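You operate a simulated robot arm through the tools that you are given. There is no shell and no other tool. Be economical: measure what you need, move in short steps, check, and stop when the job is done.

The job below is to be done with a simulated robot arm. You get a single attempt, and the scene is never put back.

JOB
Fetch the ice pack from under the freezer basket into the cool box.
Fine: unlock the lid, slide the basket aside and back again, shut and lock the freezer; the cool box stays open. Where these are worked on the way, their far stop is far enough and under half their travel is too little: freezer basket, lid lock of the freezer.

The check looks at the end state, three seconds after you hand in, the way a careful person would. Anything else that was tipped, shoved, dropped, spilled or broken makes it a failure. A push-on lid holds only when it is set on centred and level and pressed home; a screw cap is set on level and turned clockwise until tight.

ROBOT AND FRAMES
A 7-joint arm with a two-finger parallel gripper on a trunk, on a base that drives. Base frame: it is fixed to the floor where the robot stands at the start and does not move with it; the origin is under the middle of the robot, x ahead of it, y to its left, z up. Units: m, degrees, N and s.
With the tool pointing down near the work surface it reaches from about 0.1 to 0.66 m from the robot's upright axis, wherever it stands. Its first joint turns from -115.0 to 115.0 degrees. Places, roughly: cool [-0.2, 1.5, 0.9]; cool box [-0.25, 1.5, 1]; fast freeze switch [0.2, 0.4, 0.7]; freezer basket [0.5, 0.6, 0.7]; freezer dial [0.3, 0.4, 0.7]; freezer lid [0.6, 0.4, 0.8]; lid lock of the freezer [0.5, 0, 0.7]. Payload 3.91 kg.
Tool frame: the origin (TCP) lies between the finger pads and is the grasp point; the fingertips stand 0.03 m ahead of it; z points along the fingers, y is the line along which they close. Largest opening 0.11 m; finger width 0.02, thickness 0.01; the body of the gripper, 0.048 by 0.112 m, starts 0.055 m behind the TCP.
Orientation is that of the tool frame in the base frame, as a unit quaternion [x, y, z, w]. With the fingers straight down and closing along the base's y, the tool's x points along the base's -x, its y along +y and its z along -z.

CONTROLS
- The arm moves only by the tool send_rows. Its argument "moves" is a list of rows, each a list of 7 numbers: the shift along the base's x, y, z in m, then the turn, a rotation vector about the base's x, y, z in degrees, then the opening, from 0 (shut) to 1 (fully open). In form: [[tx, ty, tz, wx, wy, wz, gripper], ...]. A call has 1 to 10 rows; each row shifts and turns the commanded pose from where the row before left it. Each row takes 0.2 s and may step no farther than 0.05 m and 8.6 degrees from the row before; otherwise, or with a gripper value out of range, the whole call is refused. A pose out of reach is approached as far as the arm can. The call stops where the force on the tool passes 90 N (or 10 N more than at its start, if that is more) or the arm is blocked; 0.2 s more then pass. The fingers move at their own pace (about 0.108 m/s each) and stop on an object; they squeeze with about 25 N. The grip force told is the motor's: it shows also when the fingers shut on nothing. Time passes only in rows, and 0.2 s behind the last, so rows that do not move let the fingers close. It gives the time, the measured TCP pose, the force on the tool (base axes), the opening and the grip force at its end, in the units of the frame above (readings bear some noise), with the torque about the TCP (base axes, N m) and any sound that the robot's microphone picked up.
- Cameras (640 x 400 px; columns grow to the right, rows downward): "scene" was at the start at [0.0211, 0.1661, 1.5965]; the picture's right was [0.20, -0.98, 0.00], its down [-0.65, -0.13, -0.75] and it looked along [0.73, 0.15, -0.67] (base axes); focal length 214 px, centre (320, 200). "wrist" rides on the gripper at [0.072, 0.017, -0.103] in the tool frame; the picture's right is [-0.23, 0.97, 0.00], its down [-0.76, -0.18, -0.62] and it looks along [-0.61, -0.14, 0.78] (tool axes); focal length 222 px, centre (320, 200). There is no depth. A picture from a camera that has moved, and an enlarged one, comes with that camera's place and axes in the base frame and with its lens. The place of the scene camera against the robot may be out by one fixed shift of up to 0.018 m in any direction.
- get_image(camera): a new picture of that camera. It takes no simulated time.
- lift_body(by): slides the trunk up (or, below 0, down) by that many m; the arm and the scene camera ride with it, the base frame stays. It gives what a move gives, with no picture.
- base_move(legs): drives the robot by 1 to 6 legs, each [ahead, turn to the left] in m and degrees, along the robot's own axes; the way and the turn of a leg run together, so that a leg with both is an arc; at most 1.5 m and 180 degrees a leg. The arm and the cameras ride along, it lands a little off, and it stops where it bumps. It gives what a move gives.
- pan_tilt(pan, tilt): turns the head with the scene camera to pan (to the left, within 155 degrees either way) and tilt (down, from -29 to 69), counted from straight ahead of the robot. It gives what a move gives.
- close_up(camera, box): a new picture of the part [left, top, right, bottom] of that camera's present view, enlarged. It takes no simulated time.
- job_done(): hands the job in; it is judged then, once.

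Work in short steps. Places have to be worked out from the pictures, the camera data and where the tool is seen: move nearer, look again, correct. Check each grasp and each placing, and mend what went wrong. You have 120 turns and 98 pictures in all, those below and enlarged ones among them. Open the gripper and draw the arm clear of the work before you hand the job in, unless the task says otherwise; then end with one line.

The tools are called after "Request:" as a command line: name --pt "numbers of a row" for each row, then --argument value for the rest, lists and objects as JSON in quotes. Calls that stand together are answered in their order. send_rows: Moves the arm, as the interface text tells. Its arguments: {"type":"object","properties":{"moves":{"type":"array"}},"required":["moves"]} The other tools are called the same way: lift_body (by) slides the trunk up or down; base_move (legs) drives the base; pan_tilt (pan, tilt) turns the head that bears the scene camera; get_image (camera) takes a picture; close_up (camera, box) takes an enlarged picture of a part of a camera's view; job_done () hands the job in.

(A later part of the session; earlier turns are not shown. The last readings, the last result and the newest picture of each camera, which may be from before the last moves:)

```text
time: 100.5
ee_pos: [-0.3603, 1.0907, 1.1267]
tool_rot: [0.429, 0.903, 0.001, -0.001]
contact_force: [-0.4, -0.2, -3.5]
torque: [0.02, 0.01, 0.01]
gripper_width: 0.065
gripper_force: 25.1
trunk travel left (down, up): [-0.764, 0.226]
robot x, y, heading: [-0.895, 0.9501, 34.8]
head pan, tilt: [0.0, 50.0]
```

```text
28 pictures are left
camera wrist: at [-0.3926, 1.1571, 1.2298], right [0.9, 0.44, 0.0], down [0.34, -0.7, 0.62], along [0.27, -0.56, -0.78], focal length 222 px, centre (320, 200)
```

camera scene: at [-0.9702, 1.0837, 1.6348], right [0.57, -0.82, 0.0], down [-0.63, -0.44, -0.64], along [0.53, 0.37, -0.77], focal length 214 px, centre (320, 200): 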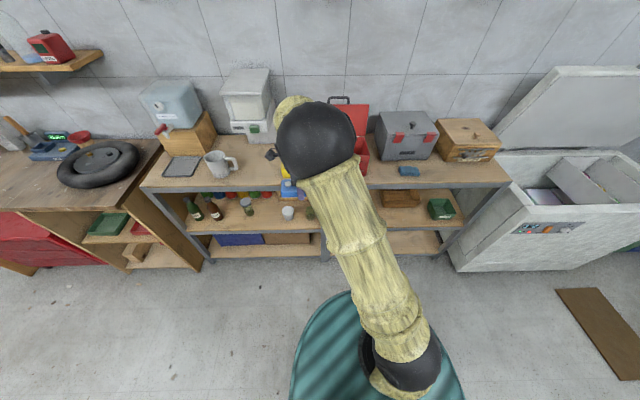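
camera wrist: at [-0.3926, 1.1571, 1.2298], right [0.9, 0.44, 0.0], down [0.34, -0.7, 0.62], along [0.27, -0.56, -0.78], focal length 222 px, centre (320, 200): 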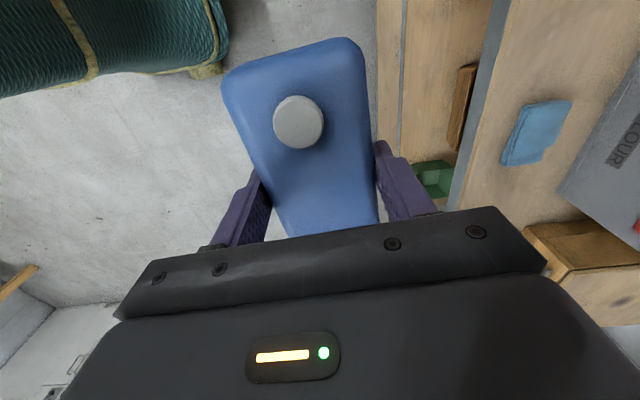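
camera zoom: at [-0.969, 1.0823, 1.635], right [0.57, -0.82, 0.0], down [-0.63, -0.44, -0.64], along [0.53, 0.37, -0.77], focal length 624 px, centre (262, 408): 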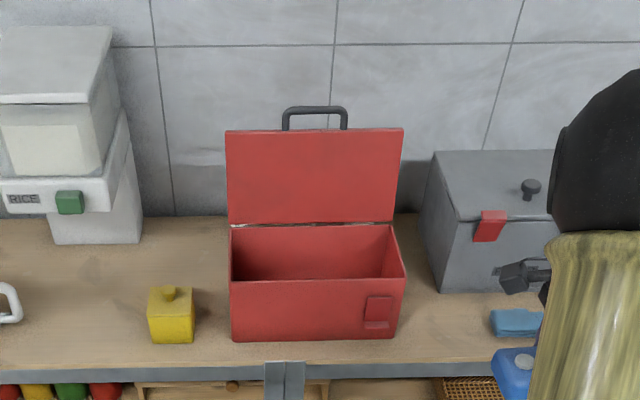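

Triangulated: bench top z≈0.88, box front X≈0.61, back X≈0.77, rim z≈1.01, Y from 1.22 to 1.49. I bring the hand in line with the box (Y 1.35), raised a little, then drive forward 0.33 m.

Request:
send_rows --pt "-0.0239 0.0341 0.01 0 0 0 0.4" --pt "-0.0239 0.0341 0.01 0 0 0 0.4" --pt "-0.0239 0.0341 0.01 0 0 0 0.4" --pt "-0.0239 0.0341 0.01 0 0 0 0.4" --pt "-0.0239 0.0341 0.01 0 0 0 0.4" --pt "-0.0239 0.0341 0.01 0 0 0 0.4"

Request:
base_move --legs '[[0.33, 0]]'

Request:
get_image --camera "wrist"

Request:
get_image --camera "scene"

```text
time: 101.9
ee_pos: [-0.5082, 1.3005, 1.1855]
tool_rot: [0.429, 0.903, 0.001, 0.001]
contact_force: [-0.4, 0.2, -2.9]
torque: [-0.04, -0.04, 0.0]
gripper_width: 0.0649
gripper_force: 25.0
trunk travel left (down, up): [-0.764, 0.226]
robot x, y, heading: [-0.9007, 0.9493, 34.9]
head pan, tilt: [0.0, 50.0]
```

```text
time: 104.4
ee_pos: [-0.2368, 1.4858, 1.1851]
tool_rot: [0.432, 0.902, 0.0, 0.0]
contact_force: [0.5, -0.2, -2.4]
torque: [-0.04, 0.01, 0.0]
gripper_width: 0.0649
gripper_force: 24.6
trunk travel left (down, up): [-0.764, 0.226]
robot x, y, heading: [-0.6298, 1.1351, 34.6]
head pan, tilt: [0.0, 50.0]
```

```text
27 pictures are left
camera wrist: at [-0.2685, 1.5515, 1.2892], right [0.9, 0.44, 0.0], down [0.34, -0.7, 0.62], along [0.27, -0.56, -0.78], focal length 222 px, centre (320, 200)
```

wrist: 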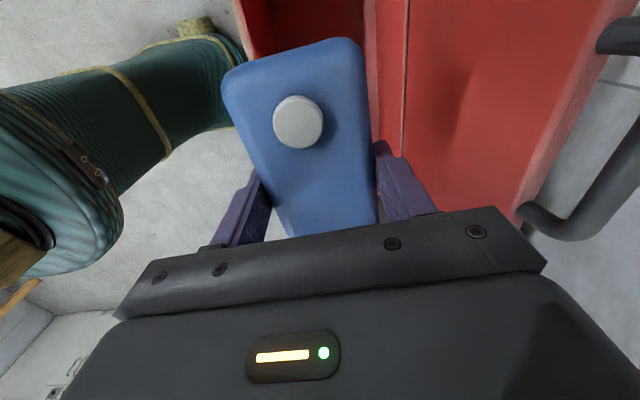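

```text
26 pictures are left
camera scene: at [-0.7001, 1.2707, 1.6348], right [0.57, -0.82, 0.0], down [-0.63, -0.44, -0.64], along [0.53, 0.36, -0.77], focal length 214 px, centre (320, 200)
```

scene: 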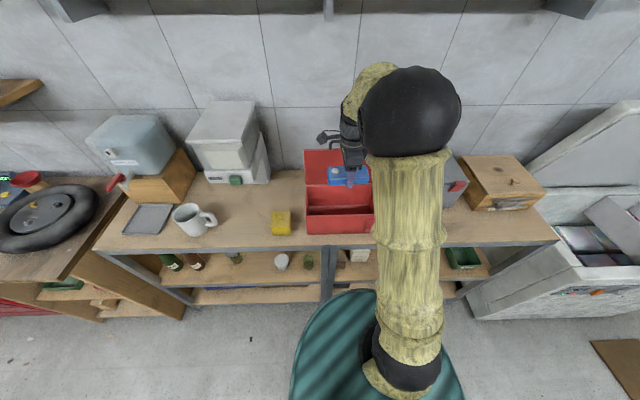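

I zoom the scene view to check the box edges against the pack.

Request:
close_up --camera "scene" --box '[270, 130, 400, 250]'

```text
3.33 times, centred on (335, 190) of scene
camera zoom: at [-0.7001, 1.2707, 1.6348], right [0.57, -0.82, 0.0], down [-0.63, -0.44, -0.64], along [0.53, 0.36, -0.77], focal length 715 px, centre (270, 233)
```

zoom: 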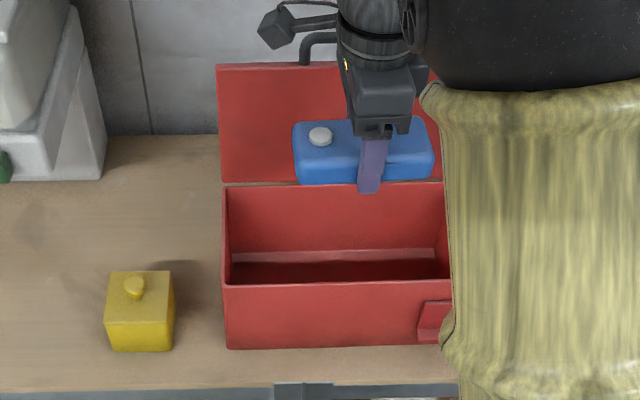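

Box interior is about X 0.61–0.75; the pack hangs at X 0.66. I shift 2 cm forward, square up, and descend into the box.

Request:
send_rows --pt "0.0172 0.012 0 0 0 -3.8 0.4" --pt "0 0 -0.04 0 0 0 0.4" --pt "0 0 -0.04 0 0 0 0.4" --pt "0 0 -0.04 0 0 0 0.4" --pt "0 0 -0.04 0 0 0 0.4"

Request:
get_image --camera "wrist"

Request:
close_up --camera "scene" --box '[270, 130, 400, 250]'

```text
time: 105.6
ee_pos: [-0.2196, 1.4992, 1.0247]
tool_rot: [0.461, 0.888, 0.001, 0.001]
contact_force: [0.5, 0.5, -3.0]
torque: [0.0, 0.0, 0.02]
gripper_width: 0.0648
gripper_force: 25.3
trunk travel left (down, up): [-0.764, 0.226]
robot x, y, heading: [-0.6296, 1.1361, 34.7]
head pan, tilt: [0.0, 50.0]
```

```text
24 pictures are left
camera wrist: at [-0.2469, 1.566, 1.1276], right [0.93, 0.37, 0.0], down [0.29, -0.73, 0.62], along [0.23, -0.58, -0.78], focal length 222 px, centre (320, 200)
```

wrist: 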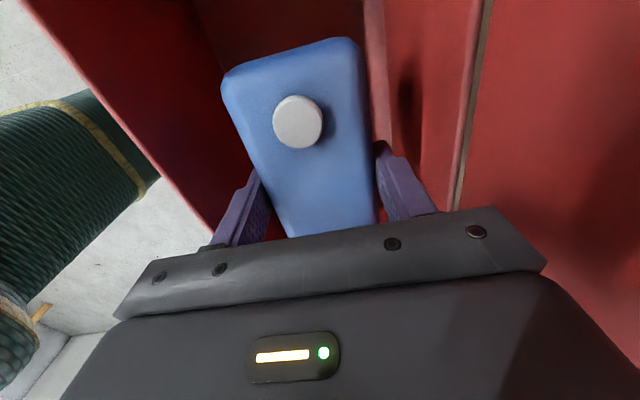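

```text
3.33 times, centred on (335, 190) of scene
camera zoom: at [-0.7, 1.271, 1.6348], right [0.57, -0.82, 0.0], down [-0.63, -0.44, -0.64], along [0.53, 0.36, -0.77], focal length 715 px, centre (270, 233)
```

zoom: 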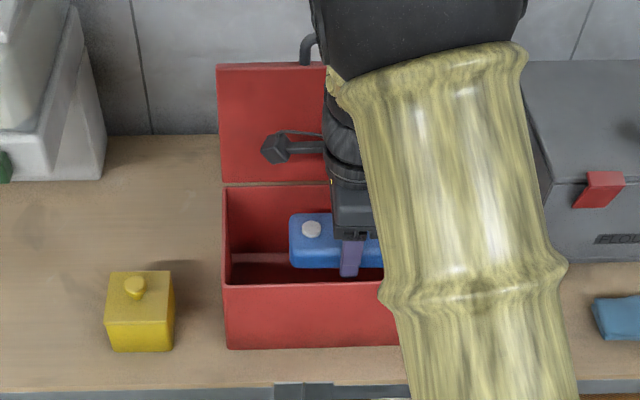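

The pack is entering centred. I lower the last 9 cm slowly.

Request:
send_rows --pt "0 0 -0.03 0 0 0 0.4" --pt "0 0 -0.03 0 0 0 0.4" --pt "0 0 -0.02 0 0 0 0.4" --pt "0 0 -0.01 0 0 0 0.4"

Request:
close_up --camera "scene" --box '[270, 130, 400, 250]'

```text
time: 106.6
ee_pos: [-0.2205, 1.4968, 0.9359]
tool_rot: [0.461, 0.887, 0.002, 0.001]
contact_force: [-0.2, 0.9, -3.0]
torque: [0.0, 0.01, -0.01]
gripper_width: 0.0645
gripper_force: 24.6
trunk travel left (down, up): [-0.764, 0.226]
robot x, y, heading: [-0.6271, 1.137, 34.7]
head pan, tilt: [0.0, 50.0]
```

```text
3.33 times, centred on (335, 190) of scene
camera zoom: at [-0.7009, 1.2702, 1.6348], right [0.57, -0.82, 0.0], down [-0.63, -0.44, -0.64], along [0.53, 0.37, -0.77], focal length 715 px, centre (270, 233)
```

zoom: 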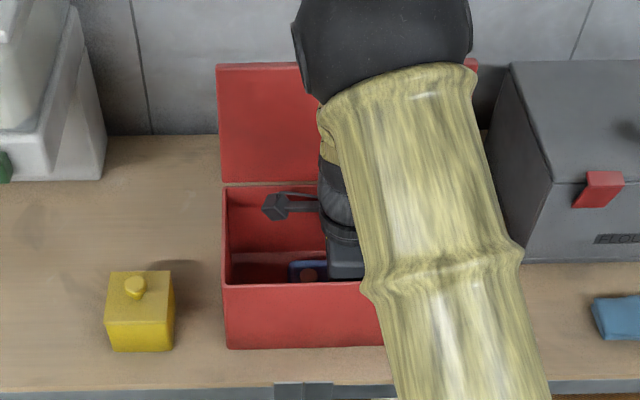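

Not yet on the floor of the box. I lower in 6 mm steps until the load changes.

Request:
send_rows --pt "0 0 -0.006 0 0 0 0.4" --pt "0 0 -0.006 0 0 0 0.4"

```text
time: 107.3
ee_pos: [-0.2211, 1.4969, 0.9354]
tool_rot: [0.461, 0.888, 0.01, 0.002]
contact_force: [-13.0, -10.2, 52.5]
torque: [-1.63, 1.89, -0.09]
gripper_width: 0.0647
gripper_force: 24.8
trunk travel left (down, up): [-0.764, 0.226]
robot x, y, heading: [-0.629, 1.1343, 34.5]
head pan, tilt: [0.0, 50.0]
stopped in row 2: the force on the tool passed its limit at 96 N (the readings are from after the stop); the commanded pose is now the measured one
```

Contact on the floor of the box. I relieve it by 3 mm, open slightly, and check.

Request:
send_rows --pt "0 0 0.003 0 0 0 0.4" --pt "0 0 0 0 0 0 0.7" --pt "0 0 0 0 0 0 0.7" --pt "0 0 0.02 0 0 0 0.7" --pt "0 0 0.03 0 0 0 0.7" --pt "0 0 0.04 0 0 0 0.7" --pt "0 0 0.04 0 0 0 0.7" --pt "0 0 0.04 0 0 0 0.7" --pt "0 0 0.04 0 0 0 0.7"

Request:
get_image --camera "wrist"

```text
time: 109.3
ee_pos: [-0.2168, 1.5, 1.1423]
tool_rot: [0.461, 0.887, 0.008, 0.002]
contact_force: [-0.4, 0.3, 0.0]
torque: [0.0, 0.04, -0.02]
gripper_width: 0.077
gripper_force: 0.0
trunk travel left (down, up): [-0.764, 0.226]
robot x, y, heading: [-0.627, 1.1347, 34.8]
head pan, tilt: [0.0, 50.0]
```

```text
21 pictures are left
camera wrist: at [-0.2456, 1.5671, 1.2472], right [0.93, 0.37, 0.02], down [0.29, -0.73, 0.62], along [0.24, -0.57, -0.79], focal length 222 px, centre (320, 200)
```

wrist: 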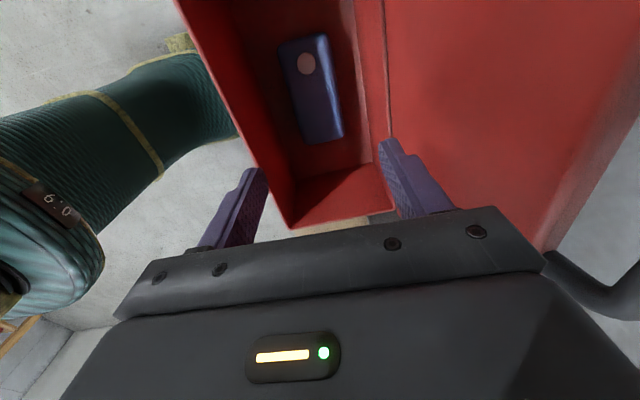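

The ice pack lies flat in the cool box. I raise the hand a little and drive back to the freezer the way I came.

Request:
send_rows --pt "0 0 0.03 0 0 0 1" --pt "0 0 0.03 0 0 0 1"

Request:
base_move --legs '[[-0.34, 0], [0, 90], [-1.29, 0], [0, -90]]'

Request:
get_image --camera "scene"

```text
time: 109.9
ee_pos: [-0.2167, 1.4997, 1.2002]
tool_rot: [0.46, 0.888, 0.008, 0.003]
contact_force: [-0.3, 0.3, 0.6]
torque: [0.0, 0.03, -0.01]
gripper_width: 0.1099
gripper_force: 0.0
trunk travel left (down, up): [-0.764, 0.226]
robot x, y, heading: [-0.6269, 1.1408, 34.6]
head pan, tilt: [0.0, 50.0]
```

```text
time: 130.6
ee_pos: [0.2335, 0.2348, 1.2008]
tool_rot: [0.464, 0.886, 0.007, 0.002]
contact_force: [1.2, -0.7, 0.9]
torque: [0.0, -0.01, -0.02]
gripper_width: 0.1101
gripper_force: 0.1
trunk travel left (down, up): [-0.764, 0.226]
robot x, y, heading: [-0.1796, -0.1237, 34.3]
head pan, tilt: [0.0, 50.0]
```

```text
20 pictures are left
camera scene: at [-0.2515, 0.009, 1.6348], right [0.56, -0.83, 0.0], down [-0.63, -0.43, -0.64], along [0.53, 0.36, -0.77], focal length 214 px, centre (320, 200)
```

scene: 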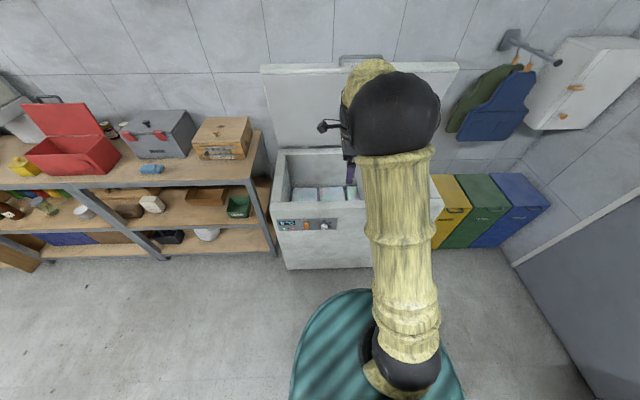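

Back at the freezer. I drive forward, lower the trunk 0.25 m with the fingers closed, and move above the basket to push it back by its left wall from inside.

Request:
base_move --legs '[[0.33, 0.5]]'

Request:
lift_body --by -0.22

Request:
send_rows --pt "0.024 -0.0345 0 0 0 0 0" --pt "0.024 -0.0345 0 0 0 0 0" --pt "0.024 -0.0345 0 0 0 0 0" --pt "0.024 -0.0345 0 0 0 0 0" --pt "0.024 -0.0345 0 0 0 0 0"

Request:
get_image --camera "wrist"

Request:
get_image --camera "scene"

```text
time: 133.1
ee_pos: [0.5099, 0.4248, 1.2]
tool_rot: [0.463, 0.887, 0.007, 0.002]
contact_force: [0.2, -0.3, -0.7]
torque: [0.02, -0.01, 0.0]
gripper_width: 0.11
gripper_force: 0.1
trunk travel left (down, up): [-0.764, 0.226]
robot x, y, heading: [0.0978, 0.0659, 34.7]
head pan, tilt: [0.0, 50.0]
```

```text
time: 135.4
ee_pos: [0.5093, 0.425, 0.9819]
tool_rot: [0.463, 0.887, 0.007, 0.002]
contact_force: [0.2, 0.1, 0.2]
torque: [-0.01, 0.02, -0.02]
gripper_width: 0.1099
gripper_force: 0.1
trunk travel left (down, up): [-0.544, 0.446]
robot x, y, heading: [0.0986, 0.065, 34.3]
head pan, tilt: [0.0, 50.0]
```

```text
time: 136.6
ee_pos: [0.6273, 0.2538, 0.9805]
tool_rot: [0.462, 0.887, 0.008, 0.001]
contact_force: [0.2, 0.3, -0.1]
torque: [0.02, 0.01, 0.01]
gripper_width: 0.0001
gripper_force: 25.2
trunk travel left (down, up): [-0.544, 0.446]
robot x, y, heading: [0.0976, 0.0614, 34.8]
head pan, tilt: [0.0, 50.0]
```

```text
19 pictures are left
camera wrist: at [0.6002, 0.3204, 1.0841], right [0.93, 0.37, 0.02], down [0.28, -0.73, 0.62], along [0.24, -0.57, -0.79], focal length 222 px, centre (320, 200)
```

wrist: 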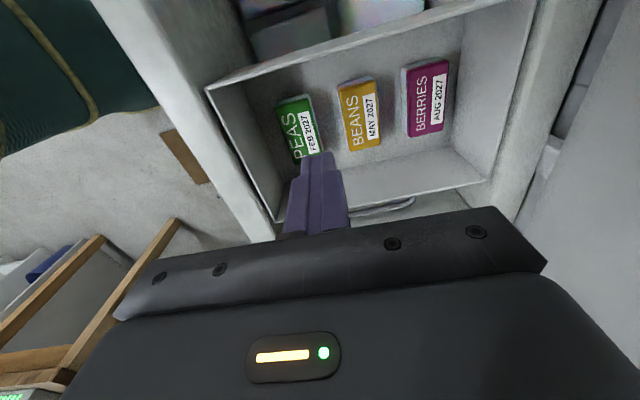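

```text
18 pictures are left
camera scene: at [0.0242, 0.1967, 1.4149], right [0.56, -0.83, 0.0], down [-0.63, -0.43, -0.64], along [0.53, 0.36, -0.77], focal length 214 px, centre (320, 200)
```

scene: 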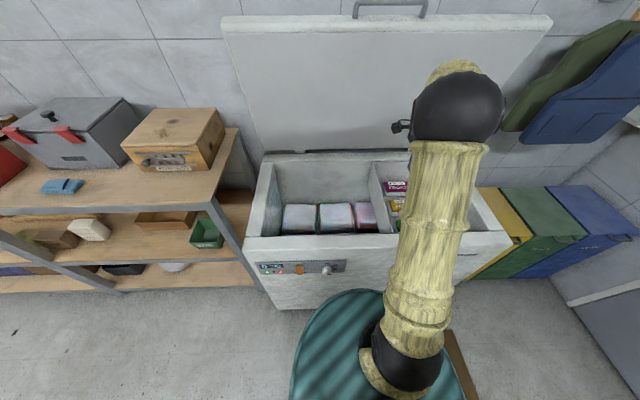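

The basket's left wall is at Y≈−0.115, with about 5 cm free beside the packages. I go down inside it with closed fingers (tips above the packages) at Y −0.14.

Request:
send_rows --pt "0.0259 0.0328 0 0 0 0 0" --pt "0 0 -0.045 0 0 0 0" --pt "0 0 -0.045 0 0 0 0" --pt "0 0 -0.045 0 0 0 0" --pt "0 0 -0.045 0 0 0 0" --pt "0 0 -0.04 0 0 0 0"

Request:
get_image --camera "wrist"

```text
time: 138.0
ee_pos: [0.6553, 0.2863, 0.7623]
tool_rot: [0.462, 0.887, 0.008, 0.003]
contact_force: [0.3, 0.2, -0.4]
torque: [-0.01, -0.01, 0.02]
gripper_width: 0.0
gripper_force: 25.2
trunk travel left (down, up): [-0.544, 0.446]
robot x, y, heading: [0.0983, 0.0639, 34.3]
head pan, tilt: [0.0, 50.0]
```

```text
17 pictures are left
camera wrist: at [0.6266, 0.3528, 0.8665], right [0.93, 0.37, 0.02], down [0.28, -0.73, 0.62], along [0.24, -0.57, -0.79], focal length 222 px, centre (320, 200)
```

wrist: 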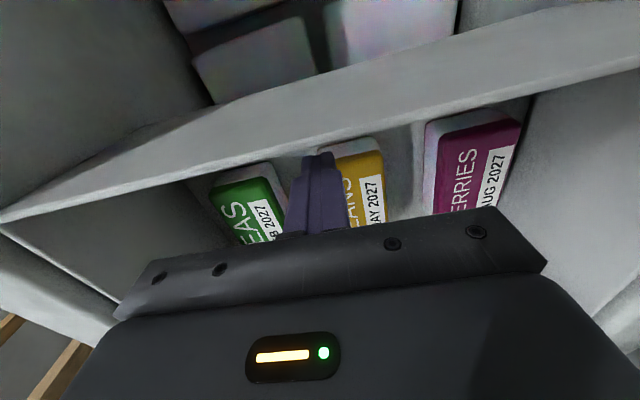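

Fingers are inside, against no packages. I push the basket left in moderate steps.

Request:
send_rows --pt "-0.0116 0.0163 0 0 0 0 0" --pt "-0.0145 0.0204 0 0 0 0 0" --pt "-0.0174 0.0245 0 0 0 0 0" --pt "-0.0174 0.0245 0 0 0 0 0" --pt "-0.0174 0.0245 0 0 0 0 0" --pt "-0.0174 0.0245 0 0 0 0 0" --pt "-0.0174 0.0245 0 0 0 0 0" --pt "-0.0174 0.0245 0 0 0 0 0" --pt "-0.0174 0.0245 0 0 0 0 0" --pt "-0.0174 0.0245 0 0 0 0 0"

Request:
send_rows --pt "-0.0174 0.0245 0 0 0 0 0" --pt "-0.0174 0.0245 0 0 0 0 0" --pt "-0.0174 0.0245 0 0 0 0 0" --pt "-0.0174 0.0245 0 0 0 0 0" --pt "-0.0116 0.0163 0 0 0 0 0"

Request:
get_image --camera "scene"

```text
time: 140.2
ee_pos: [0.4889, 0.5184, 0.7605]
tool_rot: [0.463, 0.886, 0.008, 0.002]
contact_force: [-0.1, -0.5, -0.2]
torque: [0.0, 0.02, -0.01]
gripper_width: 0.0001
gripper_force: 25.5
trunk travel left (down, up): [-0.544, 0.446]
robot x, y, heading: [0.0945, 0.0647, 34.6]
head pan, tilt: [0.0, 50.0]
```

```text
time: 141.4
ee_pos: [0.4077, 0.6316, 0.7604]
tool_rot: [0.463, 0.886, 0.008, 0.002]
contact_force: [-0.5, 0.3, 0.1]
torque: [0.02, 0.0, -0.02]
gripper_width: 0.0
gripper_force: 25.3
trunk travel left (down, up): [-0.544, 0.446]
robot x, y, heading: [0.0979, 0.0631, 34.2]
head pan, tilt: [0.0, 50.0]
```

```text
16 pictures are left
camera scene: at [0.0238, 0.1973, 1.4148], right [0.57, -0.82, 0.0], down [-0.63, -0.43, -0.64], along [0.53, 0.36, -0.77], focal length 214 px, centre (320, 200)
```

scene: 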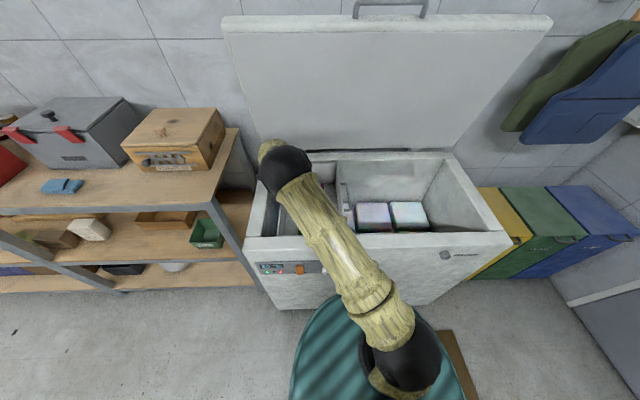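

Basket nearly home. I push on in 1 cm steps until it stops.

Request:
send_rows --pt "-0.0058 0.0082 0 0 0 0 0" --pt "-0.0058 0.0082 0 0 0 0 0" --pt "-0.0058 0.0082 0 0 0 0 0" --pt "-0.0058 0.0082 0 0 0 0 0" --pt "-0.0058 0.0082 0 0 0 0 0"

Request:
close_up --camera "scene" --box '[230, 130, 440, 261]'

```text
time: 142.6
ee_pos: [0.3833, 0.669, 0.7621]
tool_rot: [0.463, 0.886, 0.006, 0.004]
contact_force: [8.2, -20.4, -1.1]
torque: [0.39, 0.1, 0.38]
gripper_width: 0.0
gripper_force: 24.8
trunk travel left (down, up): [-0.544, 0.446]
robot x, y, heading: [0.1001, 0.0628, 34.5]
head pan, tilt: [0.0, 50.0]
```

```text
3.05 times, centred on (335, 196) of scene
camera zoom: at [0.0248, 0.1949, 1.415], right [0.56, -0.83, 0.0], down [-0.63, -0.43, -0.64], along [0.53, 0.36, -0.77], focal length 654 px, centre (274, 214)
```

zoom: 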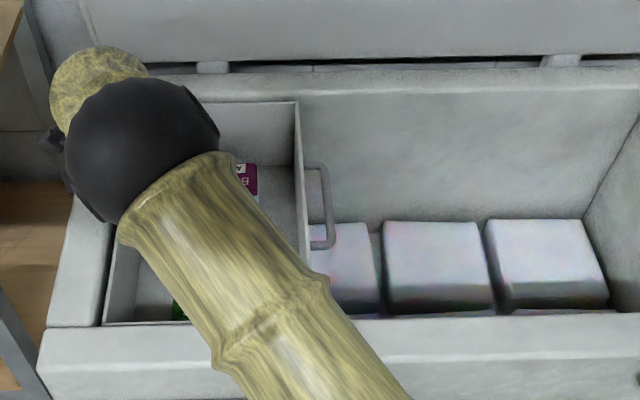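

The basket is at its left stop. I lift the fingers out, draw the arm back, and look at the lid handle.

Request:
send_rows --pt "0.003 -0.004 0.01 0 0 0 0" --pt "0 0 0.045 0 0 0 0" --pt "0 0 0.045 0 0 0 0" --pt "0 0 0.045 0 0 0 0" --pt "0 0 0.045 0 0 0 0" --pt "-0.01 -0.03 0.03 0 0 0 0.4" --pt "-0.01 -0.03 0.03 0 0 0 0.4" --pt "0.005 -0.04 0.03 0 0 0 0.4" --pt "0.005 -0.04 0.03 0 0 0 0.4" --pt "0.005 -0.04 0.03 0 0 0 0.4"

Request:
pan_tilt --pan 0 --tilt 20

Request:
get_image --camera "scene"

```text
refused: row 8 steps farther than a row can; nothing moved
```

```text
time: 143.6
ee_pos: [0.3828, 0.6679, 0.7614]
tool_rot: [0.463, 0.886, 0.007, 0.003]
contact_force: [15.8, -33.2, -7.1]
torque: [0.28, 0.06, 0.49]
gripper_width: 0.0
gripper_force: 25.3
trunk travel left (down, up): [-0.544, 0.446]
robot x, y, heading: [0.0972, 0.0625, 34.1]
head pan, tilt: [0.0, 20.0]
```

```text
14 pictures are left
camera scene: at [0.0394, 0.2032, 1.4606], right [0.56, -0.83, 0.0], down [-0.28, -0.19, -0.94], along [0.77, 0.53, -0.34], focal length 214 px, centre (320, 200)
```

scene: 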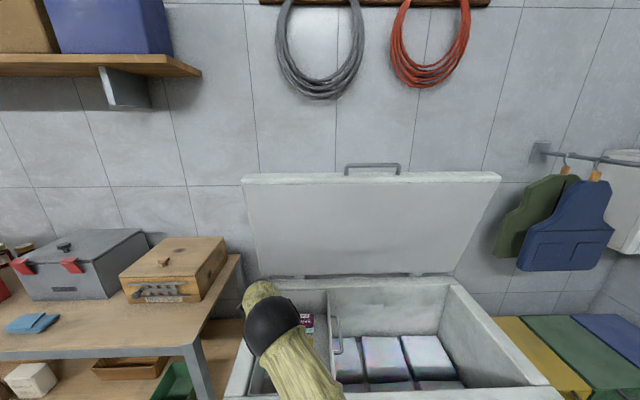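

The handle bar is at about (X 0.84, Y −0.04, z 1.33). First I lift the hand out of the basket.

Request:
send_rows --pt "0.003 -0.004 0.005 0 0 0 0" --pt "0 0 0.045 0 0 0 0" --pt "0 0 0.045 0 0 0 0" --pt "0 0 0.045 0 0 0 0" --pt "0 0 0.045 0 0 0 0.4" --pt "-0.01 -0.03 0.03 0 0 0 0.4" --pt "-0.01 -0.03 0.03 0 0 0 0.4" --pt "0.005 -0.035 0.03 0 0 0 0.4" --pt "0.005 -0.035 0.03 0 0 0 0.4" --pt "0.005 -0.035 0.03 0 0 0 0.4"

Request:
lift_body --by 0.38

Request:
base_move --legs '[[0.06, 0]]'

```text
time: 145.8
ee_pos: [0.3782, 0.4997, 1.097]
tool_rot: [0.462, 0.887, 0.007, 0.002]
contact_force: [0.0, -0.4, -0.7]
torque: [0.01, 0.01, -0.02]
gripper_width: 0.0439
gripper_force: 0.1
trunk travel left (down, up): [-0.544, 0.446]
robot x, y, heading: [0.101, 0.0648, 34.5]
head pan, tilt: [0.0, 20.0]
```

```text
time: 149.5
ee_pos: [0.3775, 0.502, 1.4767]
tool_rot: [0.462, 0.887, 0.008, 0.002]
contact_force: [0.3, -0.6, -1.1]
torque: [0.03, 0.01, 0.03]
gripper_width: 0.0442
gripper_force: 0.1
trunk travel left (down, up): [-0.924, 0.066]
robot x, y, heading: [0.0959, 0.0639, 34.0]
head pan, tilt: [0.0, 20.0]
```

```text
time: 150.5
ee_pos: [0.4223, 0.5344, 1.4775]
tool_rot: [0.461, 0.887, 0.009, 0.002]
contact_force: [-0.5, 1.0, 0.2]
torque: [0.0, 0.0, 0.01]
gripper_width: 0.0439
gripper_force: 0.0
trunk travel left (down, up): [-0.924, 0.066]
robot x, y, heading: [0.1446, 0.0998, 34.6]
head pan, tilt: [0.0, 20.0]
```

I move the hand forward to just above and left of the handle, and look with the wrist camera.

Request:
send_rows --pt "0.0395 -0.0041 0 0 0 0 0.4" --pt "0.0395 -0.0041 0 0 0 0 0.4" --pt "0.0395 -0.0041 0 0 0 0 0.4" --pt "0.0395 -0.0041 0 0 0 0 0.4" --pt "0.0395 -0.0041 0 0 0 0 0.4"

Request:
get_image --camera "wrist"

```text
time: 151.7
ee_pos: [0.6259, 0.5142, 1.4766]
tool_rot: [0.461, 0.887, 0.007, 0.002]
contact_force: [0.5, 0.2, 0.4]
torque: [-0.01, 0.02, 0.02]
gripper_width: 0.0439
gripper_force: 0.0
trunk travel left (down, up): [-0.924, 0.066]
robot x, y, heading: [0.145, 0.0963, 34.3]
head pan, tilt: [0.0, 20.0]
```

```text
13 pictures are left
camera wrist: at [0.5977, 0.5807, 1.5815], right [0.93, 0.37, 0.01], down [0.29, -0.73, 0.62], along [0.24, -0.57, -0.79], focal length 222 px, centre (320, 200)
```

wrist: 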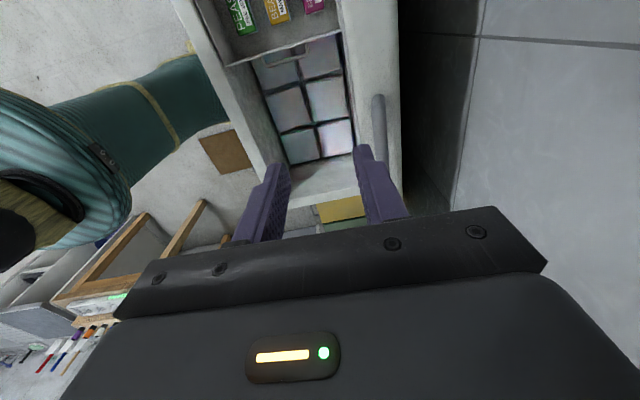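

Combining both views, the handle bar is at X≈0.873, z≈1.325. I move over its middle with fingers open across it and descend to straddle it.

Request:
send_rows --pt "0.037 -0.0149 0 0 0 0 0.7" --pt "0.037 -0.0149 0 0 0 0 0.7" --pt "0.0366 -0.0148 0 0 0 0 0.7" --pt "0 0 -0.035 0 0 0 0.7" --pt "0 0 -0.035 0 0 0 0.7"

Request:
get_image --camera "wrist"

```text
time: 152.9
ee_pos: [0.7215, 0.4637, 1.3989]
tool_rot: [0.461, 0.887, 0.008, 0.003]
contact_force: [0.8, 0.8, -0.1]
torque: [0.0, -0.02, 0.01]
gripper_width: 0.077
gripper_force: 0.1
out of reach, approached as far as the arm can: row 3
trunk travel left (down, up): [-0.924, 0.066]
robot x, y, heading: [0.1495, 0.0978, 34.3]
head pan, tilt: [0.0, 20.0]
```

```text
12 pictures are left
camera wrist: at [0.694, 0.5304, 1.5036], right [0.93, 0.37, 0.01], down [0.29, -0.73, 0.62], along [0.24, -0.57, -0.79], focal length 222 px, centre (320, 200)
```

wrist: 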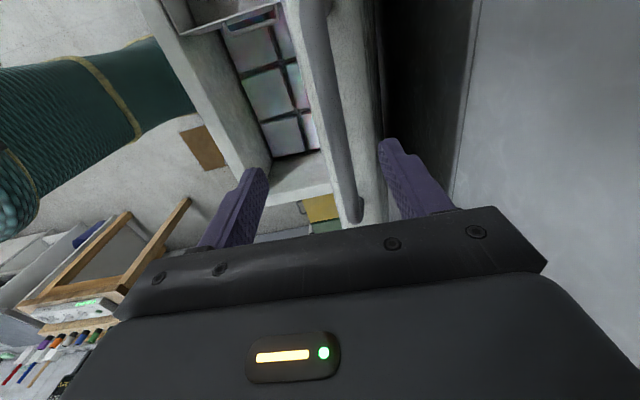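

The bar lies between the fingers. I descend the last 6 cm.

Request:
send_rows --pt "0 0 -0.03 0 0 0 0.7" --pt "0 0 -0.028 0 0 0 0.7" --pt "0 0 0 0 0 0 0.5"

Request:
get_image --camera "wrist"

```text
time: 153.7
ee_pos: [0.7208, 0.4638, 1.3409]
tool_rot: [0.462, 0.887, 0.007, 0.002]
contact_force: [0.1, 0.3, 0.1]
torque: [0.02, 0.0, -0.02]
gripper_width: 0.0553
gripper_force: 0.0
trunk travel left (down, up): [-0.924, 0.066]
robot x, y, heading: [0.1436, 0.0981, 34.5]
head pan, tilt: [0.0, 20.0]
```

```text
11 pictures are left
camera wrist: at [0.6923, 0.5301, 1.4455], right [0.93, 0.37, 0.01], down [0.29, -0.73, 0.62], along [0.24, -0.57, -0.79], focal length 222 px, centre (320, 200)
```

wrist: 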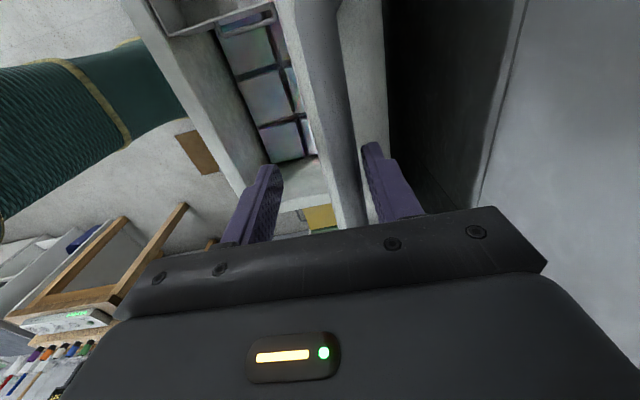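

The bar is straddled. I pull the lid along its arc toward closed, in steps.

Request:
send_rows --pt "-0.0238 -0.0166 -0.008 0 0 0 0.5" --pt "-0.0369 -0.0258 -0.0117 0 0 0 0.5" --pt "-0.036 -0.0253 -0.016 0 0 0 0.5" --pt "-0.0346 -0.0242 -0.0196 0 0 0 0.5"

Request:
get_image --camera "wrist"

```text
time: 154.7
ee_pos: [0.59, 0.3721, 1.289]
tool_rot: [0.461, 0.887, 0.009, 0.003]
contact_force: [0.7, 0.0, 0.9]
torque: [0.08, -0.13, 0.02]
gripper_width: 0.0554
gripper_force: 0.0
trunk travel left (down, up): [-0.924, 0.066]
robot x, y, heading: [0.1468, 0.0979, 34.4]
head pan, tilt: [0.0, 20.0]
```

```text
10 pictures are left
camera wrist: at [0.5604, 0.4386, 1.3928], right [0.93, 0.37, 0.02], down [0.28, -0.73, 0.62], along [0.24, -0.57, -0.79], focal length 222 px, centre (320, 200)
```

wrist: 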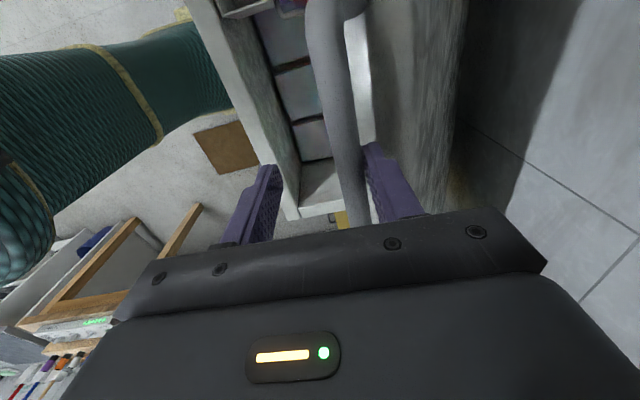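

The lid follows (about 62°). I continue along the arc to about 37°.

Request:
send_rows --pt "-0.033 -0.0231 -0.0233 0 0 0 0.5" --pt "-0.0313 -0.0219 -0.0267 0 0 0 0.5" --pt "-0.0292 -0.0205 -0.03 0 0 0 0.5" --pt "-0.0269 -0.0189 -0.0329 0 0 0 0.5" --pt "-0.0245 -0.0172 -0.0357 0 0 0 0.5"

Request:
get_image --camera "wrist"

```text
time: 155.9
ee_pos: [0.4445, 0.2687, 1.1384]
tool_rot: [0.461, 0.887, 0.006, 0.001]
contact_force: [0.7, -0.6, -0.3]
torque: [0.0, 0.0, 0.02]
gripper_width: 0.0552
gripper_force: 0.1
trunk travel left (down, up): [-0.924, 0.066]
robot x, y, heading: [0.1474, 0.0987, 34.4]
head pan, tilt: [0.0, 20.0]
```

```text
9 pictures are left
camera wrist: at [0.4167, 0.3361, 1.2434], right [0.93, 0.37, 0.01], down [0.29, -0.73, 0.62], along [0.24, -0.57, -0.79], focal length 222 px, centre (320, 200)
```

wrist: 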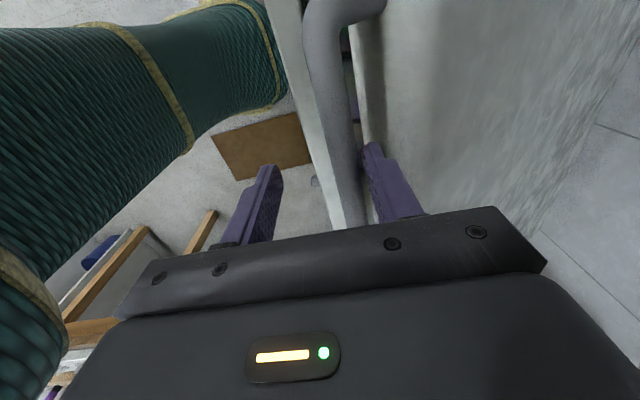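

The lid is at about 37° and follows well. I lift the hand off the bar, move it above the lid's front part with closed fingers, and press the lid down.

Request:
send_rows --pt "0 0 0.045 0 0 0 0.5" --pt "0 0 0.045 0 0 0 0.2" --pt "0.027 0.019 0 0 0 0 0" --pt "0.027 0.019 0 0 0 0 0" --pt "0 0 -0.03 0 0 0 0" --pt "0 0 -0.03 0 0 0 0" --pt "-0.004 -0.003 -0.035 0 0 0 0" --pt "-0.004 -0.003 -0.035 0 0 0 0" --pt "-0.004 -0.003 -0.035 0 0 0 0"

Request:
get_image --camera "scene"

```text
time: 157.9
ee_pos: [0.489, 0.3026, 1.0611]
tool_rot: [0.461, 0.887, 0.008, 0.002]
contact_force: [0.9, 0.5, 0.3]
torque: [-0.01, 0.03, 0.0]
gripper_width: 0.0
gripper_force: 25.1
trunk travel left (down, up): [-0.924, 0.066]
robot x, y, heading: [0.1472, 0.0966, 34.1]
head pan, tilt: [0.0, 20.0]
```

```text
8 pictures are left
camera scene: at [0.0874, 0.2397, 1.8403], right [0.56, -0.83, 0.0], down [-0.28, -0.19, -0.94], along [0.78, 0.53, -0.34], focal length 214 px, centre (320, 200)
```

scene: 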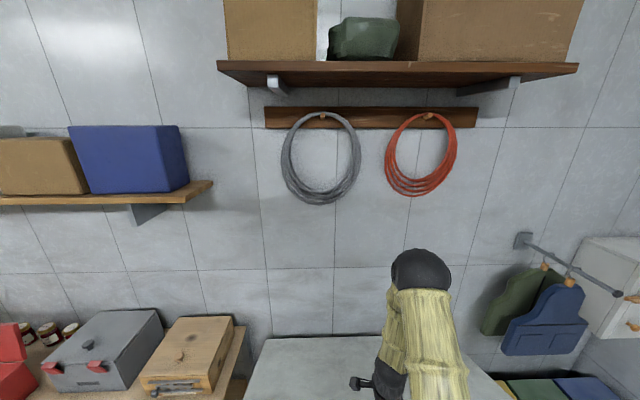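

Force is still near zero, so the lid is sinking gently. I keep pressing down and tilt the head down to watch.

Request:
send_rows --pt "-0.005 -0.0034 -0.036 0 0 0 0" --pt "-0.005 -0.0034 -0.036 0 0 0 0" --pt "-0.005 -0.0034 -0.036 0 0 0 0" --pt "-0.005 -0.0034 -0.036 0 0 0 0" --pt "-0.005 -0.0034 -0.025 0 0 0 0"

Request:
pan_tilt --pan 0 --tilt 55

Request:
get_image --camera "scene"

```text
time: 159.1
ee_pos: [0.4636, 0.2837, 0.8948]
tool_rot: [0.461, 0.887, 0.008, 0.003]
contact_force: [0.4, 0.3, 0.7]
torque: [0.02, 0.01, -0.01]
gripper_width: 0.0001
gripper_force: 25.3
trunk travel left (down, up): [-0.924, 0.066]
robot x, y, heading: [0.1457, 0.0987, 34.4]
head pan, tilt: [0.0, 20.0]
```

```text
time: 160.1
ee_pos: [0.463, 0.283, 0.8959]
tool_rot: [0.461, 0.887, 0.008, 0.003]
contact_force: [-0.1, -0.5, 0.0]
torque: [0.02, 0.01, 0.03]
gripper_width: 0.0
gripper_force: 25.4
trunk travel left (down, up): [-0.924, 0.066]
robot x, y, heading: [0.1454, 0.0979, 34.6]
head pan, tilt: [0.0, 55.0]
```

```text
7 pictures are left
camera scene: at [0.0684, 0.2276, 1.7884], right [0.56, -0.83, 0.0], down [-0.68, -0.46, -0.57], along [0.47, 0.32, -0.82], focal length 214 px, centre (320, 200)
```

scene: 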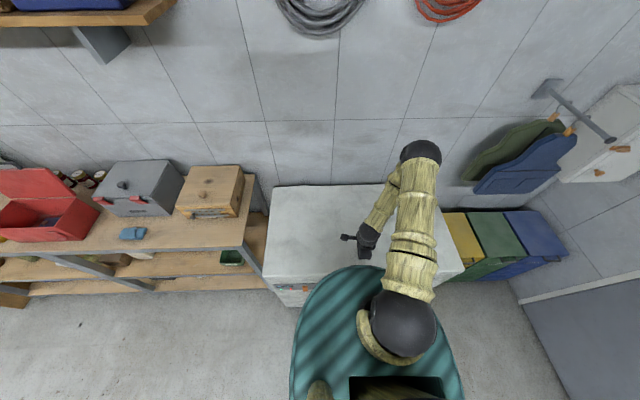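

The lid is almost down. I press further in small steps until firm contact.

Request:
send_rows --pt "-0.008 -0.0057 -0.01 0 0 0 0" --pt "-0.008 -0.0057 -0.01 0 0 0 0" --pt "0 0 -0.008 0 0 0 0" --pt "0 0 -0.008 0 0 0 0" --pt "0 0 -0.006 0 0 0 0" --pt "0 0 -0.006 0 0 0 0" --pt "0 0 -0.004 0 0 0 0"

```text
time: 160.8
ee_pos: [0.4497, 0.2746, 0.8799]
tool_rot: [0.461, 0.887, 0.015, 0.007]
contact_force: [-2.0, -5.7, 53.8]
torque: [-0.42, 0.3, 0.01]
gripper_width: 0.0002
gripper_force: 24.8
trunk travel left (down, up): [-0.924, 0.066]
robot x, y, heading: [0.1457, 0.0989, 34.5]
head pan, tilt: [0.0, 55.0]
stopped in row 3: the force on the tool passed its limit at 105 N (the readings are from after the stop); the commanded pose is now the measured one
```

The lid met firm resistance (over 100 N pressed), so it is seated. I raise the hand while starting to turn the tool back, then back the base off.

Request:
send_rows --pt "0 0 0.03 0 0 0 0" --pt "0 0 0.03 0 0 0 0" --pt "0 0 0.03 0 0 8.3 0" --pt "0 0 0.03 0 0 8.3 0" --pt "0 0 0.03 0 0 8.3 0" --pt "0 0 0.03 0 0 8.3 0" --pt "0 0 0.03 0 0 8.3 1" --pt "0 0 0.03 0 0 8.3 1" --pt "0 0 0 0 0 8.3 1" --pt "0 0 0 0 0 8.3 1"

Request:
base_move --legs '[[-0.375, 0]]'

Request:
lift_body --by -0.3

Request:
send_rows --pt "0.011 -0.03 0.015 0 0 8.3 1" --pt "0.011 -0.03 0.015 0 0 8.3 1" --pt "0.011 -0.03 0.015 0 0 8.3 1" --pt "0.013 -0.03 0.01 0 0 0 1" --pt "0.013 -0.03 0.01 0 0 0 1" --pt "0.013 -0.03 0.01 0 0 0 1" --pt "0.013 -0.03 0.01 0 0 0 1" --pt "0.013 -0.03 0.01 0 0 0 1"

```text
time: 163.0
ee_pos: [0.4507, 0.2737, 1.1167]
tool_rot: [-0.102, 0.995, 0.015, -0.003]
contact_force: [0.2, 0.4, -0.1]
torque: [-0.02, 0.02, -0.02]
gripper_width: 0.1101
gripper_force: 0.1
trunk travel left (down, up): [-0.924, 0.066]
robot x, y, heading: [0.1438, 0.0978, 34.2]
head pan, tilt: [0.0, 55.0]
```

```text
time: 165.7
ee_pos: [0.1412, 0.064, 1.1172]
tool_rot: [-0.101, 0.995, 0.015, -0.002]
contact_force: [-0.6, 0.3, -0.7]
torque: [0.01, 0.01, 0.0]
gripper_width: 0.1099
gripper_force: 0.1
trunk travel left (down, up): [-0.924, 0.066]
robot x, y, heading: [-0.1613, -0.1139, 34.4]
head pan, tilt: [0.0, 55.0]
```

```text
time: 168.7
ee_pos: [0.1421, 0.0632, 0.8165]
tool_rot: [-0.101, 0.995, 0.015, -0.003]
contact_force: [-1.3, 0.2, 0.5]
torque: [-0.01, -0.01, -0.02]
gripper_width: 0.1099
gripper_force: 0.0
trunk travel left (down, up): [-0.624, 0.366]
robot x, y, heading: [-0.1628, -0.1114, 34.6]
head pan, tilt: [0.0, 55.0]
```

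```text
time: 170.5
ee_pos: [0.2417, -0.1793, 0.9127]
tool_rot: [-0.313, 0.95, 0.015, -0.006]
contact_force: [-0.4, 0.4, -0.5]
torque: [0.0, -0.02, -0.01]
gripper_width: 0.1103
gripper_force: 0.1
trunk travel left (down, up): [-0.624, 0.366]
robot x, y, heading: [-0.1666, -0.114, 34.3]
head pan, tilt: [0.0, 55.0]
```

I now pitch the tool up to horizontal while moving forward and up, then lower the trunk to the level used before.

Request:
send_rows --pt "0.0123 0.0086 0.02 4.88 -6.96 0 1" --pt "0.0123 0.0086 0.02 4.88 -6.96 0 1" --pt "0.0123 0.0086 0.02 4.88 -6.96 0 1" --pt "0.0123 0.0086 0.02 4.88 -6.96 0 1" --pt "0.0123 0.0086 0.02 4.88 -6.96 0 1" --pt "0.0123 0.0086 0.02 4.88 -6.96 0 1" --pt "0.0123 0.0086 0.02 4.88 -6.96 0 1" --pt "0.0123 0.0086 0.02 4.88 -6.96 0 1" --pt "0.0123 0.0086 0.02 4.88 -6.96 0 1" --pt "0.0 0.0 0.02 4.88 -6.96 0 1"

Request:
lift_body --by -0.31

Request:
get_image --camera "scene"

```text
time: 172.7
ee_pos: [0.3504, -0.0987, 1.1114]
tool_rot: [-0.241, 0.697, 0.206, 0.643]
contact_force: [-0.4, -0.2, -0.2]
torque: [0.0, -0.04, 0.0]
gripper_width: 0.1101
gripper_force: 0.1
trunk travel left (down, up): [-0.624, 0.366]
robot x, y, heading: [-0.1622, -0.1156, 34.2]
head pan, tilt: [0.0, 55.0]
```

```text
time: 175.8
ee_pos: [0.3515, -0.0994, 0.8004]
tool_rot: [-0.241, 0.698, 0.206, 0.643]
contact_force: [0.5, -0.5, -0.3]
torque: [-0.02, 0.0, -0.01]
gripper_width: 0.1099
gripper_force: 0.1
trunk travel left (down, up): [-0.314, 0.676]
robot x, y, heading: [-0.1651, -0.1139, 34.3]
head pan, tilt: [0.0, 55.0]
```

```text
6 pictures are left
camera scene: at [-0.2405, 0.0162, 1.1783], right [0.56, -0.83, 0.0], down [-0.68, -0.46, -0.57], along [0.47, 0.32, -0.82], focal length 214 px, centre (320, 200)
```

scene: 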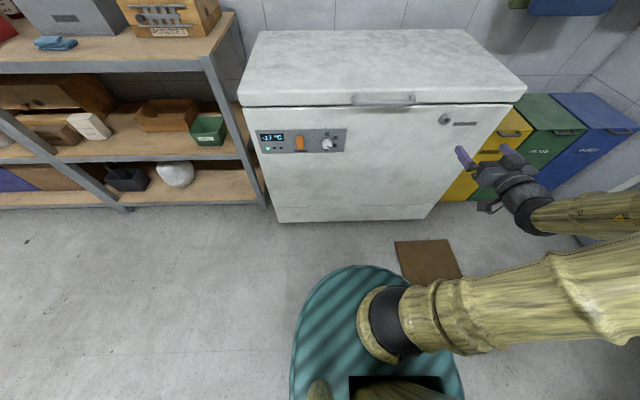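

The lid is shut and the freezer is cooling again. I line up with the knob, correct the tool to level, and pre-roll −40° for a clockwise turn.

Request:
send_rows --pt "0.0287 0.021 -0.014 2.98 -4.26 -1.8 1" --pt "0.0287 0.021 -0.014 -6.55 -4.6 0 1" --pt "0.0287 0.021 -0.014 -6.55 -4.6 0 1" --pt "0.0287 0.021 -0.014 -6.55 -4.6 0 1" --pt "0 0 0 -6.55 -4.6 0 1" --pt "0 0 0 -6.55 -4.6 0 1"

Request:
get_image --camera "wrist"

```text
time: 177.2
ee_pos: [0.4648, -0.0154, 0.7446]
tool_rot: [-0.437, 0.555, -0.039, 0.707]
contact_force: [0.1, -0.7, 0.5]
torque: [0.02, 0.02, 0.02]
gripper_width: 0.1102
gripper_force: 0.1
trunk travel left (down, up): [-0.314, 0.676]
robot x, y, heading: [-0.162, -0.1135, 34.4]
head pan, tilt: [0.0, 55.0]
```

```text
5 pictures are left
camera wrist: at [0.4026, -0.1043, 0.6803], right [-0.5, 0.72, -0.48], down [-0.73, -0.06, 0.69], along [0.47, 0.69, 0.55], focal length 222 px, centre (320, 200)
```

wrist: 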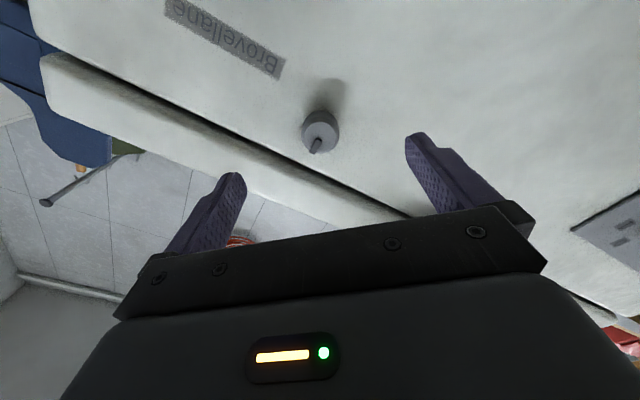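

The seam is closed and the mark still points up; the knob is where it was. I advance, grip and turn clockwise.

Request:
send_rows --pt "0.0262 0.0178 0 0 0 0 1" --pt "0.026 0.0178 0 0 0 0 1" --pt "0 0 0 0 0 0 0.15" --pt "0 0 0 0 0 0 0.15" --pt "0 0 0 0 0 0 0.15" --pt "0 0 0 0 0 0 0.15"

Request:
send_rows --pt "0 0 0 5.73 4.02 0 0.15" --pt "0 0 0 5.73 4.02 0 0.15" --pt "0 0 0 5.73 4.02 0 0.15" --pt "0 0 0 5.73 4.02 0 0.15" --pt "0 0 0 5.73 4.02 0 0.15" --pt "0 0 0 5.73 4.02 0 0.15" --pt "0 0 0 5.73 4.02 0 0.15"

```text
time: 178.6
ee_pos: [0.5183, 0.0211, 0.7445]
tool_rot: [-0.437, 0.556, -0.039, 0.706]
contact_force: [-10.6, -0.3, -6.2]
torque: [-0.43, 0.64, 0.86]
gripper_width: 0.0317
gripper_force: 45.1
trunk travel left (down, up): [-0.314, 0.676]
robot x, y, heading: [-0.161, -0.1163, 34.2]
head pan, tilt: [0.0, 55.0]
```

```text
time: 180.2
ee_pos: [0.5196, 0.0205, 0.7435]
tool_rot: [-0.167, 0.687, 0.258, 0.659]
contact_force: [-1.8, 3.3, -4.7]
torque: [-0.38, 0.54, 1.26]
gripper_width: 0.0316
gripper_force: 44.9
trunk travel left (down, up): [-0.314, 0.676]
robot x, y, heading: [-0.1618, -0.1125, 34.2]
head pan, tilt: [0.0, 55.0]
```

Turned about 49° with low torque. I turn another 50° to reach the stop.

Request:
send_rows --pt "0 0 0 5.73 4.02 0 0.15" --pt "0 0 0 5.73 4.02 0 0.15" --pt "0 0 0 5.73 4.02 0 0.15" --pt "0 0 0 5.73 4.02 0 0.15" --pt "0 0 0 5.73 4.02 0 0.15" --pt "0 0 0 5.73 4.02 0 0.15" --pt "0 0 0 5.73 4.02 0 0.15"

Request:
close_up --camera "wrist" --box '[180, 60, 420, 225]'

```text
time: 181.8
ee_pos: [0.5189, 0.0198, 0.7466]
tool_rot: [0.134, 0.693, 0.508, 0.493]
contact_force: [-1.8, 3.7, 0.3]
torque: [0.13, -0.4, 0.78]
gripper_width: 0.0312
gripper_force: 45.0
trunk travel left (down, up): [-0.314, 0.676]
robot x, y, heading: [-0.1641, -0.1141, 34.2]
head pan, tilt: [0.0, 55.0]
```

```text
2.42 times, centred on (300, 142) of wrist
camera zoom: at [0.3949, 0.0178, 0.7203], right [-0.2, 0.28, 0.94], down [-0.09, -0.96, 0.27], along [0.98, -0.03, 0.22], focal length 538 px, centre (368, 339)
```

zoom: 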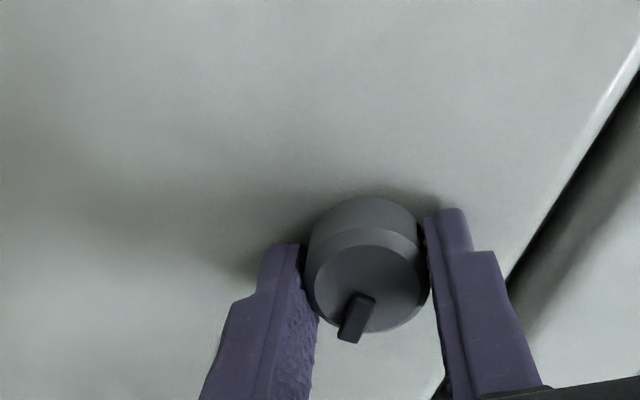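

The mark now points right (−Y), as at the start. I nudge 7° more to be sure it is at its stop, release, back off, and look.

Request:
send_rows --pt "0 0 0 5.73 4.02 0 0.15" --pt "0 0 0 0 0 0 1" --pt "0 0 0 0 0 0 1" --pt "0 0 0 0 0 0 1" --pt "-0.025 -0.0175 0 0 0 0 1" --pt "-0.033 -0.023 0 0 0 0 1" --pt "-0.033 -0.023 0 0 0 0 1" --pt "-0.033 -0.023 0 0 0 0 1"

Request:
close_up --camera "scene" --box '[230, 20, 550, 220]'

```text
time: 183.6
ee_pos: [0.3916, -0.0653, 0.7438]
tool_rot: [0.174, 0.685, 0.537, 0.461]
contact_force: [-0.7, -0.6, 0.1]
torque: [0.02, 0.03, -0.06]
gripper_width: 0.1098
gripper_force: 0.0
trunk travel left (down, up): [-0.314, 0.676]
robot x, y, heading: [-0.1612, -0.1136, 34.4]
head pan, tilt: [0.0, 55.0]
```

```text
2.00 times, centred on (390, 120) of scene
camera zoom: at [-0.2403, 0.0165, 1.1783], right [0.57, -0.82, 0.0], down [-0.68, -0.46, -0.57], along [0.47, 0.32, -0.82], focal length 429 px, centre (180, 360)
```

zoom: 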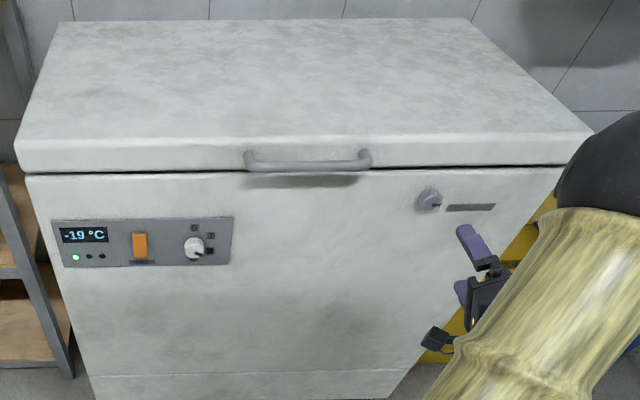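

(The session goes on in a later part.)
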